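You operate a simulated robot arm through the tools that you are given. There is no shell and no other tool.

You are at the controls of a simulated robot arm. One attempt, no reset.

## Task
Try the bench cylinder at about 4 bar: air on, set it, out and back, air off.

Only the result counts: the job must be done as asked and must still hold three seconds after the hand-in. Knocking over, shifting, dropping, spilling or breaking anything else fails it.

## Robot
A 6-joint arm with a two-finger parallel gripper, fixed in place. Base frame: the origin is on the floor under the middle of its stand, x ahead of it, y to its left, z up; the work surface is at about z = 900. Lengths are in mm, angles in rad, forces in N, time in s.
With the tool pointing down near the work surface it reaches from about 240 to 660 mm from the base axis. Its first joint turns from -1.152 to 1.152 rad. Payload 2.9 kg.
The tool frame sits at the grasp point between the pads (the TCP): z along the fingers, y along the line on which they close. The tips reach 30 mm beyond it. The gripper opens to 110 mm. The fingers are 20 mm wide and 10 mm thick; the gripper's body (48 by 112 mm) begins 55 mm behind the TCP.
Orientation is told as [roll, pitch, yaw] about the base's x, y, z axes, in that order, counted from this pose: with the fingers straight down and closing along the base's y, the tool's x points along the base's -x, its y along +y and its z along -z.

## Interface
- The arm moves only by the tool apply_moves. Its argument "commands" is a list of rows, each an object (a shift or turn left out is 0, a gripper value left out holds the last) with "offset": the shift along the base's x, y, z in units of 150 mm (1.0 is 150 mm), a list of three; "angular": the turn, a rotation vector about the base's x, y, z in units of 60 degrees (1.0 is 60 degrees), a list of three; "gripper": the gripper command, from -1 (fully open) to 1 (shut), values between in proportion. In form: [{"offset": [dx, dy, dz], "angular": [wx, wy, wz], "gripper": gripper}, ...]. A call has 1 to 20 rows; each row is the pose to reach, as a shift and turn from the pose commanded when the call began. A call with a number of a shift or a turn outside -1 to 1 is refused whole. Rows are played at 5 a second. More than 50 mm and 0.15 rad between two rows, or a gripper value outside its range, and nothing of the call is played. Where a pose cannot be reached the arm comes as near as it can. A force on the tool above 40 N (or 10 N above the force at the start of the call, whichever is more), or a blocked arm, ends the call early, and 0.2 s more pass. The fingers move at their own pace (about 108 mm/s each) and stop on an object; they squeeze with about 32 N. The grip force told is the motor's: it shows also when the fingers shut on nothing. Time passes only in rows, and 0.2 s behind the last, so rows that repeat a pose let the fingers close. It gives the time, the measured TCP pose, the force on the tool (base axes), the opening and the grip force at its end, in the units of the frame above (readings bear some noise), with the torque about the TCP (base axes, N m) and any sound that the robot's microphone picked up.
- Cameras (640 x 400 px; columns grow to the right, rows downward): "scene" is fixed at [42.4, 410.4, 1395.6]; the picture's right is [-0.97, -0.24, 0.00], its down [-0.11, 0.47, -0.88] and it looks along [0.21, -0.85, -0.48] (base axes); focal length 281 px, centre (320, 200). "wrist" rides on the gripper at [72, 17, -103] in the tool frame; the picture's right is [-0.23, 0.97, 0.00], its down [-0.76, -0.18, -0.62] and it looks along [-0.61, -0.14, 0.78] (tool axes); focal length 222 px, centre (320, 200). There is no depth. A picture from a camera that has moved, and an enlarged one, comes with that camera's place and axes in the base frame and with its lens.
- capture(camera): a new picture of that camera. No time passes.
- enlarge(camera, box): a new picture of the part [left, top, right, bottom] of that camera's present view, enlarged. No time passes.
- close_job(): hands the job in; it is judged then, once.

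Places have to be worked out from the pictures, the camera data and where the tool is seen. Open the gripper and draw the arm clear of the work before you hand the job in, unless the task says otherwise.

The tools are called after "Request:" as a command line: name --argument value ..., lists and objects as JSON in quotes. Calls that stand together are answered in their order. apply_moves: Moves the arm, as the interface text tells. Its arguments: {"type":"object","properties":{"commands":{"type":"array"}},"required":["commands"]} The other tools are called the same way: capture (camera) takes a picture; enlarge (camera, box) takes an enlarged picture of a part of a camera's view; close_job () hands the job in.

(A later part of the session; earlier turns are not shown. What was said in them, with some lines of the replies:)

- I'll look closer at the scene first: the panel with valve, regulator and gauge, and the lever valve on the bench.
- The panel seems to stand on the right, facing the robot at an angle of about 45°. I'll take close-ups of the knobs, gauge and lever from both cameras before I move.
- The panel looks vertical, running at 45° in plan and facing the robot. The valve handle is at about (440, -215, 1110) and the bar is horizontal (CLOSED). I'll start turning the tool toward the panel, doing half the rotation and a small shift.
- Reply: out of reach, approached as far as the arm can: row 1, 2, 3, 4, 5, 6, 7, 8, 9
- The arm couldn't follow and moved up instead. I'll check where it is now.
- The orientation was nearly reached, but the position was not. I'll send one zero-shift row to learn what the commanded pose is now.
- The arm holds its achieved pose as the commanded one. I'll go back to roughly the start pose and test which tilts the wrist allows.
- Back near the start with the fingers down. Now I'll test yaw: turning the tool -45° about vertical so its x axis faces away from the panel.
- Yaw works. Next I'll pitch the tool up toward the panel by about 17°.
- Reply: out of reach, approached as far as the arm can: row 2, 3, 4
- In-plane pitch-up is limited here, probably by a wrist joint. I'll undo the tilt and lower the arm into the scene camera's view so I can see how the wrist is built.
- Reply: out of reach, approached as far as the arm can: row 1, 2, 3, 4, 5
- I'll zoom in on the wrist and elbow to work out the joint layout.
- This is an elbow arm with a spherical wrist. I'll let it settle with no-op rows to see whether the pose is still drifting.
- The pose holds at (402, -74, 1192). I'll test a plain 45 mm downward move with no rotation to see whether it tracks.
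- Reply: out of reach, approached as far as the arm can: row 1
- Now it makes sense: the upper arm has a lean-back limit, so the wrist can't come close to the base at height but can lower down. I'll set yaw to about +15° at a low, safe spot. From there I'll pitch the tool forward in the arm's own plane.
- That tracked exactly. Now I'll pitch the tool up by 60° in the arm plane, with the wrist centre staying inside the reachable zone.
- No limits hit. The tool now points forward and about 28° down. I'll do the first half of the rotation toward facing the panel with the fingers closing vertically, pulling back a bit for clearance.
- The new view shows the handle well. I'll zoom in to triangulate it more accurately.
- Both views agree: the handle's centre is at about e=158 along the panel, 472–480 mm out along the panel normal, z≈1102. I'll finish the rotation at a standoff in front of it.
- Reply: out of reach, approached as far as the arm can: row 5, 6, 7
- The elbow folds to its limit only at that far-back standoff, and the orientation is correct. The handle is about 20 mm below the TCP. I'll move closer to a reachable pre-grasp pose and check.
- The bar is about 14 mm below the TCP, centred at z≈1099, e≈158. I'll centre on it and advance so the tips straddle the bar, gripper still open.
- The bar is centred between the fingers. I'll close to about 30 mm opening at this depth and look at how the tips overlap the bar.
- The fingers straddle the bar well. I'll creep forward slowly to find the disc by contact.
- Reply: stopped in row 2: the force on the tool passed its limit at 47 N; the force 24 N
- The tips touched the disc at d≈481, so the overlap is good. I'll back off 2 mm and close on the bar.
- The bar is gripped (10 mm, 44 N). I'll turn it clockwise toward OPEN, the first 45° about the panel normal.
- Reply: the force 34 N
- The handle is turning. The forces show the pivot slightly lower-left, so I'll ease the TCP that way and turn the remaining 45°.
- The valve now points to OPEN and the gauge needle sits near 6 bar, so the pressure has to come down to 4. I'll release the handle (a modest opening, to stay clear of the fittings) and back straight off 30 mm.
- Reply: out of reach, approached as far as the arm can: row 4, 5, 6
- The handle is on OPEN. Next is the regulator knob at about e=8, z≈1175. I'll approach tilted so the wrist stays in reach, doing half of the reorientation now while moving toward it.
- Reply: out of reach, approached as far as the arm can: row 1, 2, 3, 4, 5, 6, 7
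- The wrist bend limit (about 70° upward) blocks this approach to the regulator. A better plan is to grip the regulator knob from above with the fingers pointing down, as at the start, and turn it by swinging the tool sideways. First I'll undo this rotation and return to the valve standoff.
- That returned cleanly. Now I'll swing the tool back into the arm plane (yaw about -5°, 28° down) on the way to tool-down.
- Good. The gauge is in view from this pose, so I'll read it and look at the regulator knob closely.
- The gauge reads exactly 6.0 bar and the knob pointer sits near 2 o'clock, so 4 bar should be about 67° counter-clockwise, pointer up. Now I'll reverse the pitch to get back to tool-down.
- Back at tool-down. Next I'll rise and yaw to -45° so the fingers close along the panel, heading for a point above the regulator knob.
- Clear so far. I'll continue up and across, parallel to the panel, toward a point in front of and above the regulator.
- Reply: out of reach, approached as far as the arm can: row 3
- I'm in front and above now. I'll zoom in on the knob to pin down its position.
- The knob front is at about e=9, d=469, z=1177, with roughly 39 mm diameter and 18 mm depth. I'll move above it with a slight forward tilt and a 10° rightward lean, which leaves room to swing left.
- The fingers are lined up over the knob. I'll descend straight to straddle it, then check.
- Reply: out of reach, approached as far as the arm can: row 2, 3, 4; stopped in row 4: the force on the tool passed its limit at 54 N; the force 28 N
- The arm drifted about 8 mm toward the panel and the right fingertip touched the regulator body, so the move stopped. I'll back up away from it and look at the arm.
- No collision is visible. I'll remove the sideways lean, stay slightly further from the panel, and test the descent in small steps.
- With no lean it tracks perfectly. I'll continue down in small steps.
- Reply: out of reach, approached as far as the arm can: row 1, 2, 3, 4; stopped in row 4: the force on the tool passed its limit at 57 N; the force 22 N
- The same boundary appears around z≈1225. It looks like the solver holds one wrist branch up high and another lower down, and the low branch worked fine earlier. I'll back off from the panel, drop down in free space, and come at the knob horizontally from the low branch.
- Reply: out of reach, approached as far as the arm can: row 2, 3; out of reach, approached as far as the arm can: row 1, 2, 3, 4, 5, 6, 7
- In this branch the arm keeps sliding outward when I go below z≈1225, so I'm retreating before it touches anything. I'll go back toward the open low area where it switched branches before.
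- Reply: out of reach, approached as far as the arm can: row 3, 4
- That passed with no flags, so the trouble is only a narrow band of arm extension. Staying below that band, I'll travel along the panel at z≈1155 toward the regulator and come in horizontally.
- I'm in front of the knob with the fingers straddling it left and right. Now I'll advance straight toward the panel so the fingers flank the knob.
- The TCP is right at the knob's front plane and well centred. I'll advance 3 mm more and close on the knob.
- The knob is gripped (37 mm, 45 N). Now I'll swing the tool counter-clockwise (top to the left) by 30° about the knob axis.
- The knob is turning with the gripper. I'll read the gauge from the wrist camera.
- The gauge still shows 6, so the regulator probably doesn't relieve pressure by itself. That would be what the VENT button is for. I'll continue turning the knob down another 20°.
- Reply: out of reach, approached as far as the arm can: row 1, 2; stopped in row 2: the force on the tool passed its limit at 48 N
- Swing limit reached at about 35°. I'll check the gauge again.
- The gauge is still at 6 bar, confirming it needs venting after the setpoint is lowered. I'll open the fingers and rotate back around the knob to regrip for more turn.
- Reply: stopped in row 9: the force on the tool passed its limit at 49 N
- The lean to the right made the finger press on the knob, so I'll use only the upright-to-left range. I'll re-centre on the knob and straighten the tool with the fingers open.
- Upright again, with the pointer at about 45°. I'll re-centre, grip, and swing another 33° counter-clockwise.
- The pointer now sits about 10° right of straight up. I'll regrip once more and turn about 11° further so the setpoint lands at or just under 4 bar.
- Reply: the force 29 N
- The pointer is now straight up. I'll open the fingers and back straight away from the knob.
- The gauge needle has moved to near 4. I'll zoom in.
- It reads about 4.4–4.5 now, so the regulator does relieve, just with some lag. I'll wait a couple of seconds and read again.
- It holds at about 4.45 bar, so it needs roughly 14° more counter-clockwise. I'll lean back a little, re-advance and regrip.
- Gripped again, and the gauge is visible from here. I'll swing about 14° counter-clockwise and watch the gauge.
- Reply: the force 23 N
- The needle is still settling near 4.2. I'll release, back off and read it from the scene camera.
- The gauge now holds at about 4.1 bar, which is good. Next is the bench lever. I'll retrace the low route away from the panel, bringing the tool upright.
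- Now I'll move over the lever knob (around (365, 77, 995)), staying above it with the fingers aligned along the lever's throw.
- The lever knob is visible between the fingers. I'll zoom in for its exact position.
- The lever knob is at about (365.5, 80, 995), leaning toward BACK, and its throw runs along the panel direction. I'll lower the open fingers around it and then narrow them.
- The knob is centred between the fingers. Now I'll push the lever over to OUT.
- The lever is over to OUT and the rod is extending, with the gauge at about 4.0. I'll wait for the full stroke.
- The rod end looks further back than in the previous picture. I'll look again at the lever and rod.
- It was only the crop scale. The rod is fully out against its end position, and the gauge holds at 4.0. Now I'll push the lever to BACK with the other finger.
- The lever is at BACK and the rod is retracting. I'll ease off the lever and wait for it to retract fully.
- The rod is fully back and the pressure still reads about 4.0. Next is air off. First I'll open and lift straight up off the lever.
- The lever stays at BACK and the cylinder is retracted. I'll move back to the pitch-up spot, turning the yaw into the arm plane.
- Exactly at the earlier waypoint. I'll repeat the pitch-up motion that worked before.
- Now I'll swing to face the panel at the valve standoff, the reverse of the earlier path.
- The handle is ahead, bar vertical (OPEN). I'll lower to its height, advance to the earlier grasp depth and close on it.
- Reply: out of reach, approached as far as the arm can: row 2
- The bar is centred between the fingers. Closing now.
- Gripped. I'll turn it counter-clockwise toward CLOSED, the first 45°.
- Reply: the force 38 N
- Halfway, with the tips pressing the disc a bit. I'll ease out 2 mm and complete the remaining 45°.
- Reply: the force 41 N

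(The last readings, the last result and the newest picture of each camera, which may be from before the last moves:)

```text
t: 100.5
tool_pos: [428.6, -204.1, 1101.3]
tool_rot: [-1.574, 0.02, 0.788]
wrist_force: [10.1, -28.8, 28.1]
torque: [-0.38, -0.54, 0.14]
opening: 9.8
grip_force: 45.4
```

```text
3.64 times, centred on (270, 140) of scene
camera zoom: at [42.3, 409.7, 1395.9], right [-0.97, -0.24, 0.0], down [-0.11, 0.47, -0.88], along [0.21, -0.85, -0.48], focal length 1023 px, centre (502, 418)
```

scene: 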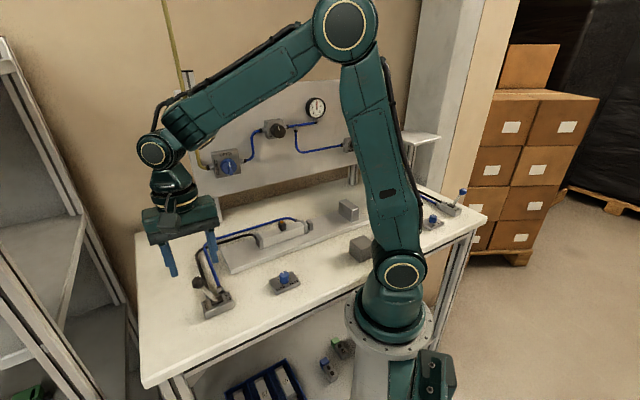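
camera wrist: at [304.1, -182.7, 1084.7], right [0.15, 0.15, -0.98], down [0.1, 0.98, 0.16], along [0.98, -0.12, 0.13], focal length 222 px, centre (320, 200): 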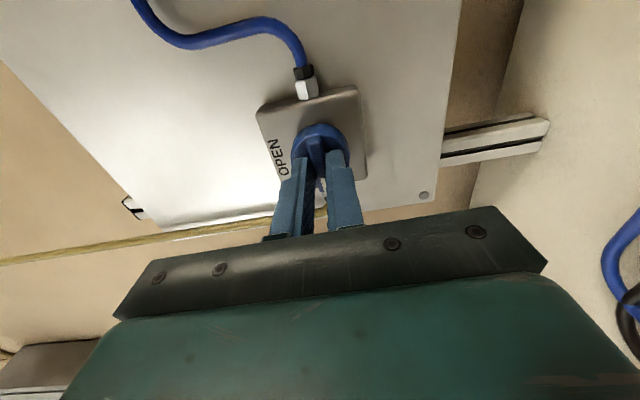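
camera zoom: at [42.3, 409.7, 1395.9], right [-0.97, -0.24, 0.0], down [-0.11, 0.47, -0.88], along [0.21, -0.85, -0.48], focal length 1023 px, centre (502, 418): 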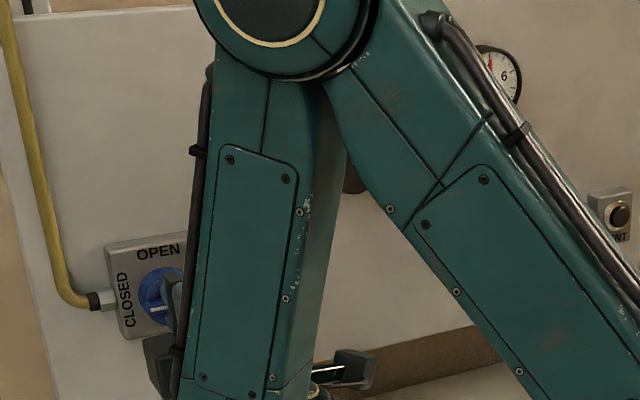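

The bar is back to horizontal at CLOSED. I'll release and back off, then check the handle and the gauge.

Request:
apply_moves --commands '[{"gripper": 0.27}, {"gripper": 0.27}, {"offset": [-0.03, 0.03, 0.03], "gripper": 0.27}, {"offset": [-0.06, 0.06, 0.06], "gripper": 0.27}, {"offset": [-0.085, 0.085, 0.08], "gripper": 0.27}, {"offset": [-0.085, 0.085, 0.08], "gripper": 0.27}]'

Request:
capture --camera "wrist"

Request:
enlarge --camera "wrist" --box '[220, 60, 440, 240]'

```text
t: 101.9
tool_pos: [415.5, -190.7, 1110.3]
tool_rot: [-1.569, 0.015, 0.79]
wrist_force: [-0.3, 0.4, 0.6]
torque: [0.03, -0.02, -0.03]
opening: 40.2
grip_force: 0.0
```

```text
taken
camera wrist: at [291.2, -169.0, 1095.4], right [0.15, 0.15, -0.98], down [0.09, 0.98, 0.17], along [0.98, -0.12, 0.13], focal length 222 px, centre (320, 200)
```

wrist: 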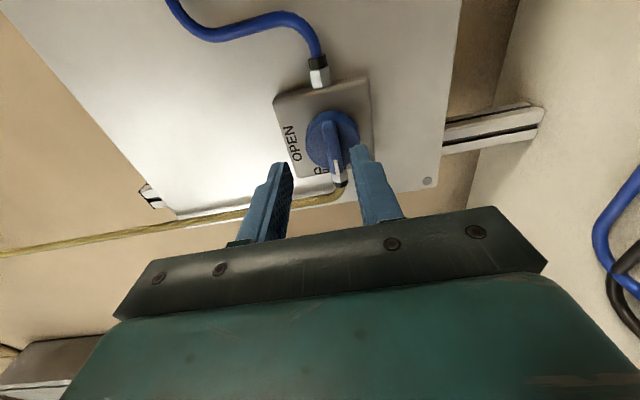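

```text
2.22 times, centred on (330, 150) of wrist
camera zoom: at [291.2, -169.0, 1095.4], right [0.15, 0.15, -0.98], down [0.09, 0.98, 0.17], along [0.98, -0.12, 0.13], focal length 494 px, centre (298, 311)
```

zoom: 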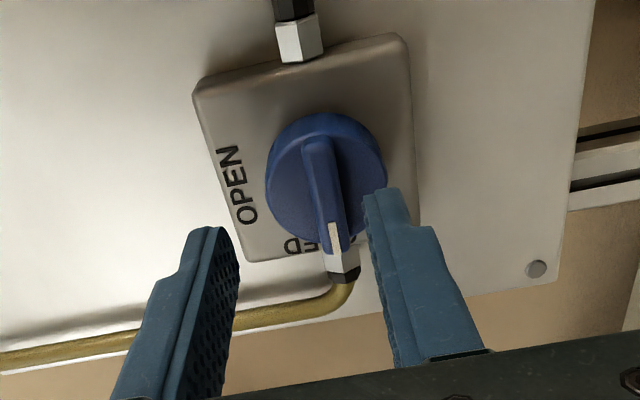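

The handle is at CLOSED. I'll move the arm away to the open area (the reverse path) and then check the gauge and everything else.

Request:
apply_moves --commands '[{"offset": [0.0, 0.05, -0.02], "angular": [0.06, -0.0055, 0.015]}, {"offset": [0.04, 0.13, -0.06], "angular": [0.1612, -0.0147, 0.0402]}, {"offset": [0.07, 0.22, -0.11], "angular": [0.2625, -0.024, 0.0655]}, {"offset": [0.1, 0.33, -0.16], "angular": [0.3637, -0.0333, 0.0908]}, {"offset": [0.13, 0.45, -0.22], "angular": [0.4649, -0.0425, 0.116]}, {"offset": [0.16, 0.587, -0.273], "angular": [0.6074, -0.0533, 0.153]}, {"offset": [0.16, 0.587, -0.273], "angular": [0.6074, -0.0533, 0.153]}]'

Request:
capture --camera "scene"

```text
refused: row 6 steps farther than a row can; nothing moved
```

```text
taken
```

scene: 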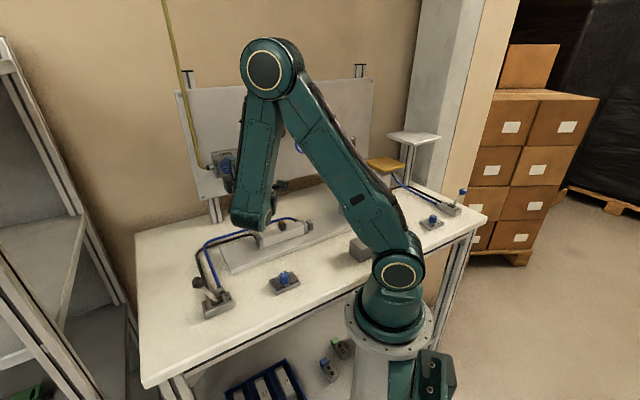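

One step was too large. I'll resend with even steps.

Request:
apply_moves --commands '[{"offset": [0.0, 0.05, -0.02], "angular": [0.0868, -0.0076, 0.0219]}, {"offset": [0.03, 0.13, -0.06], "angular": [0.1735, -0.0152, 0.0437]}, {"offset": [0.06, 0.22, -0.11], "angular": [0.2603, -0.0228, 0.0656]}, {"offset": [0.09, 0.32, -0.15], "angular": [0.3471, -0.0305, 0.0874]}, {"offset": [0.12, 0.42, -0.2], "angular": [0.4339, -0.0381, 0.1093]}, {"offset": [0.14, 0.51, -0.24], "angular": [0.5206, -0.0457, 0.1311]}, {"offset": [0.16, 0.587, -0.273], "angular": [0.6074, -0.0533, 0.153]}, {"offset": [0.16, 0.587, -0.273], "angular": [0.6074, -0.0533, 0.153]}]'

Request:
capture --camera "scene"

```text
t: 103.7
tool_pos: [440.3, -102.7, 1069.4]
tool_rot: [-1.168, -0.497, 0.857]
wrist_force: [0.0, -0.4, 1.0]
torque: [-0.01, -0.01, 0.0]
opening: 40.3
grip_force: 0.1
```

```text
taken
```

scene: 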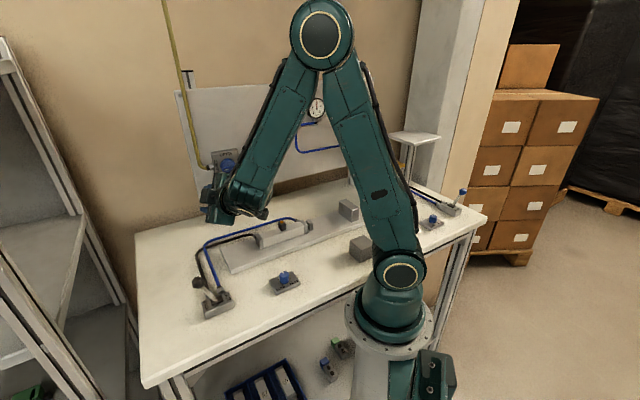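

Request:
enlarge --camera "scene" --box '[298, 88, 338, 126]'

Request:
enlarge --camera "scene" --box '[200, 140, 260, 190]'

```text
10.53 times, centred on (318, 107) of scene
camera zoom: at [42.4, 410.4, 1395.6], right [-0.97, -0.24, 0.0], down [-0.11, 0.47, -0.88], along [0.21, -0.85, -0.48], focal length 2960 px, centre (341, 1179)
```

zoom: 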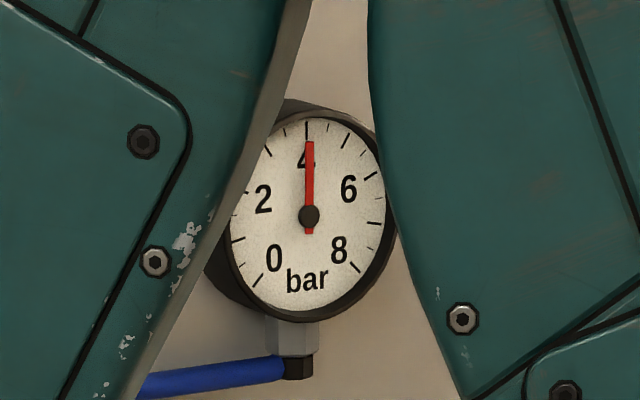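

```text
8.00 times, centred on (230, 165) of scene
camera zoom: at [42.4, 410.4, 1395.6], right [-0.97, -0.24, 0.0], down [-0.11, 0.47, -0.88], along [0.21, -0.85, -0.48], focal length 2250 px, centre (1040, 480)
```

zoom: 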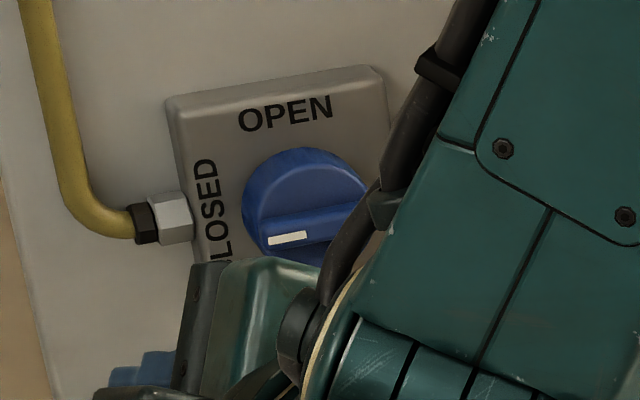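

The valve is CLOSED and the trapped line pressure holds at about 4.05 bar; the lever is at BACK and the rod is in. I'll draw the arm clear along the known waypoints.

Request:
apply_moves --commands '[{"offset": [0.0911, 0.0693, 0.0158], "angular": [0.1017, -0.0092, 0.0254]}, {"offset": [0.1822, 0.1387, 0.0316], "angular": [0.2033, -0.0183, 0.0508]}, {"offset": [0.2734, 0.208, 0.0474], "angular": [0.305, -0.0275, 0.0762]}, {"offset": [0.3645, 0.2773, 0.0631], "angular": [0.4067, -0.0367, 0.1015]}, {"offset": [0.4556, 0.3467, 0.0789], "angular": [0.5083, -0.0458, 0.1269]}, {"offset": [0.5467, 0.416, 0.0947], "angular": [0.61, -0.055, 0.1523]}, {"offset": [0.5467, 0.416, 0.0947], "angular": [0.61, -0.055, 0.1523]}]'

```text
t: 105.3
tool_pos: [521.4, -42.7, 1082.4]
tool_rot: [-0.579, -0.984, 0.606]
wrist_force: [-1.0, 0.1, -0.5]
torque: [-0.01, 0.02, 0.04]
opening: 40.4
grip_force: 0.0
```

Now back to tool-down.

Request:
apply_moves --commands '[{"offset": [-0.0565, 0.0044, -0.0894], "angular": [0.0098, 0.1246, 0]}, {"offset": [-0.1322, 0.0103, -0.166], "angular": [0.0195, 0.2492, 0]}, {"offset": [-0.2246, 0.0175, -0.226], "angular": [0.0293, 0.3738, 0]}, {"offset": [-0.3323, 0.026, -0.268], "angular": [0.039, 0.4984, 0]}, {"offset": [-0.4526, 0.0354, -0.2907], "angular": [0.0488, 0.623, 0]}, {"offset": [-0.5829, 0.0456, -0.2914], "angular": [0.0585, 0.7476, 0]}, {"offset": [-0.7198, 0.0563, -0.27], "angular": [0.0683, 0.8722, 0]}, {"offset": [-0.8607, 0.0673, -0.2247], "angular": [0.078, 0.997, 0]}, {"offset": [-0.8607, 0.0673, -0.2247], "angular": [0.078, 0.997, 0]}]'

Request:
capture --camera "scene"

```text
t: 107.3
tool_pos: [392.2, -29.7, 1051.0]
tool_rot: [0.001, -0.045, 0.279]
wrist_force: [1.0, -0.5, -0.3]
torque: [0.02, 0.04, 0.04]
opening: 40.1
grip_force: 0.0
```

```text
taken
```

scene: 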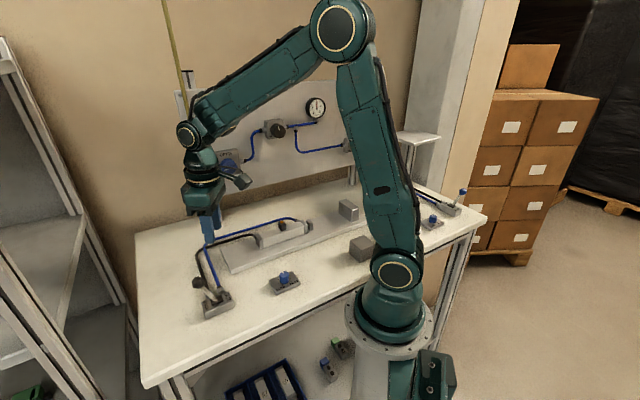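

Now I'll raise the arm clear and open the gripper fully.

Request:
apply_moves --commands '[{"offset": [0.03, -0.03, 0.17], "gripper": -1}, {"offset": [0.06, -0.06, 0.34], "gripper": -1}, {"offset": [0.09, -0.09, 0.5], "gripper": -1}, {"offset": [0.12, -0.12, 0.67], "gripper": -1}, {"offset": [0.15, -0.15, 0.84], "gripper": -1}, {"offset": [0.18, -0.18, 1.0], "gripper": -1}, {"offset": [0.18, -0.18, 1.0], "gripper": -1}, {"offset": [0.18, -0.18, 1.0], "gripper": -1}]'

Request:
capture --camera "scene"

Request:
enlarge --camera "scene" --box '[180, 80, 380, 205]'

Request:
enlarge --camera "scene" --box '[180, 190, 380, 320]'

```text
t: 109.1
tool_pos: [419.6, -59.1, 1198.9]
tool_rot: [0.003, -0.046, 0.281]
wrist_force: [0.5, -0.8, -0.2]
torque: [0.01, 0.01, -0.01]
opening: 109.9
grip_force: 0.1
```

```text
taken
```

scene: 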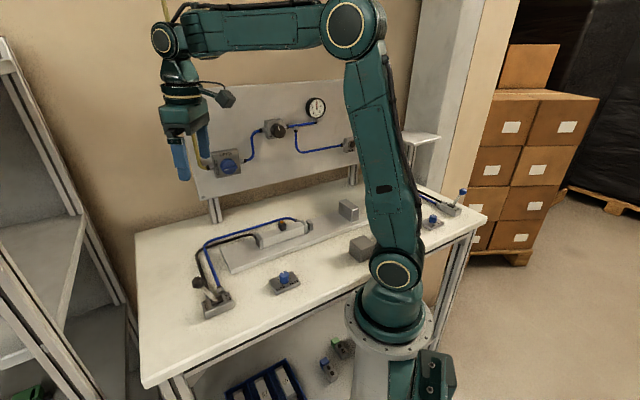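

```text
3.20 times, centred on (280, 142) of scene
camera zoom: at [42.4, 410.4, 1395.6], right [-0.97, -0.24, 0.0], down [-0.11, 0.47, -0.88], along [0.21, -0.85, -0.48], focal length 900 px, centre (448, 384)
```

zoom: 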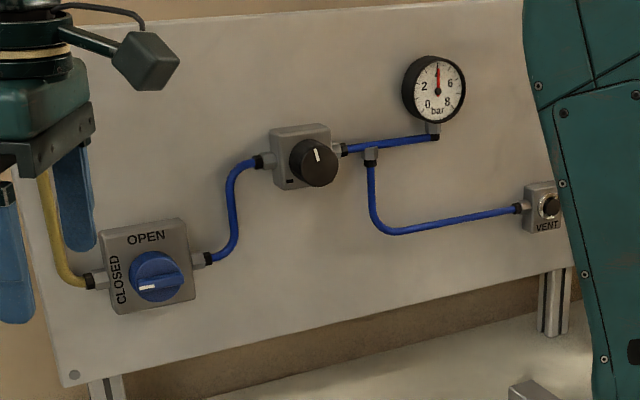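

```text
3.08 times, centred on (280, 255) of scene
camera zoom: at [42.4, 410.4, 1395.6], right [-0.97, -0.24, 0.0], down [-0.11, 0.47, -0.88], along [0.21, -0.85, -0.48], focal length 865 px, centre (443, 31)
```

zoom: 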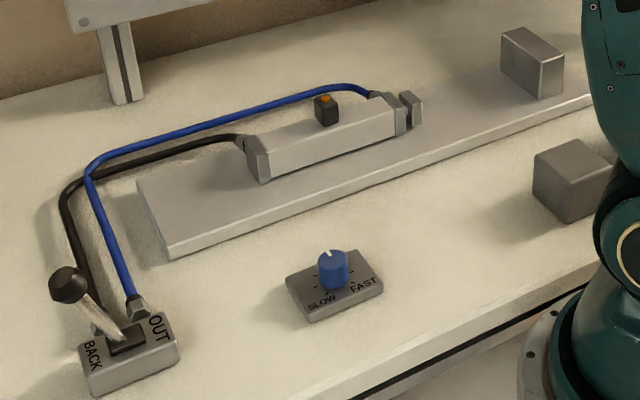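

Everything is in place. One last close look at the handle angle compared with the start.

Request:
enlarge --camera "scene" --box '[205, 140, 255, 185]'

```text
8.89 times, centred on (230, 162) of scene
camera zoom: at [42.4, 410.4, 1395.6], right [-0.97, -0.24, 0.0], down [-0.11, 0.47, -0.88], along [0.21, -0.85, -0.48], focal length 2500 px, centre (1120, 533)
```

zoom: 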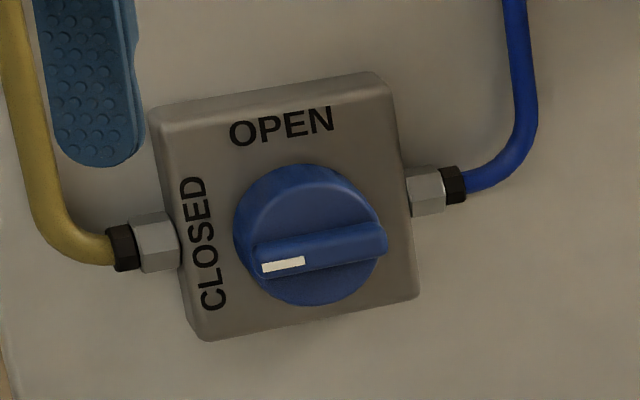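

The handle is exactly where it was at the start (CLOSED), the rod is retracted and the lever is at BACK. The regulator is set to about 4 bar, the gripper is open and the arm is clear. Handing in.

Request:
close_job

```text
The job is handed in.
```

The bench cylinder ran out and back at about 4 bar, the air is off again, and the job is handed in.

- **Air on:** I turned the shut-off valve to OPEN, and the gauge came up to 6 bar.
- **Pressure set:** I turned the regulator down. The gauge read about 4.0–4.1 bar, and it held there through both strokes.
- **Out and back:** I pushed the lever to OUT and the rod extended fully. I then pushed it to BACK and the rod retracted fully.
- **Air off:** The valve is back at CLOSED, in the same position as at the start.

**Trapped pressure:** closing the valve left about 4 bar in the line, and the gauge still shows it. I did not press the VENT button, because you did not ask for it and it sits at the edge of the arm's reach.

While I was lining up on the regulator, a fingertip pressed its housing twice and its knob once. The arm stopped each time, and nothing appears to have moved. The speed knob and the UP/DOWN valve were not touched. The gripper is open and the arm is clear of the work.
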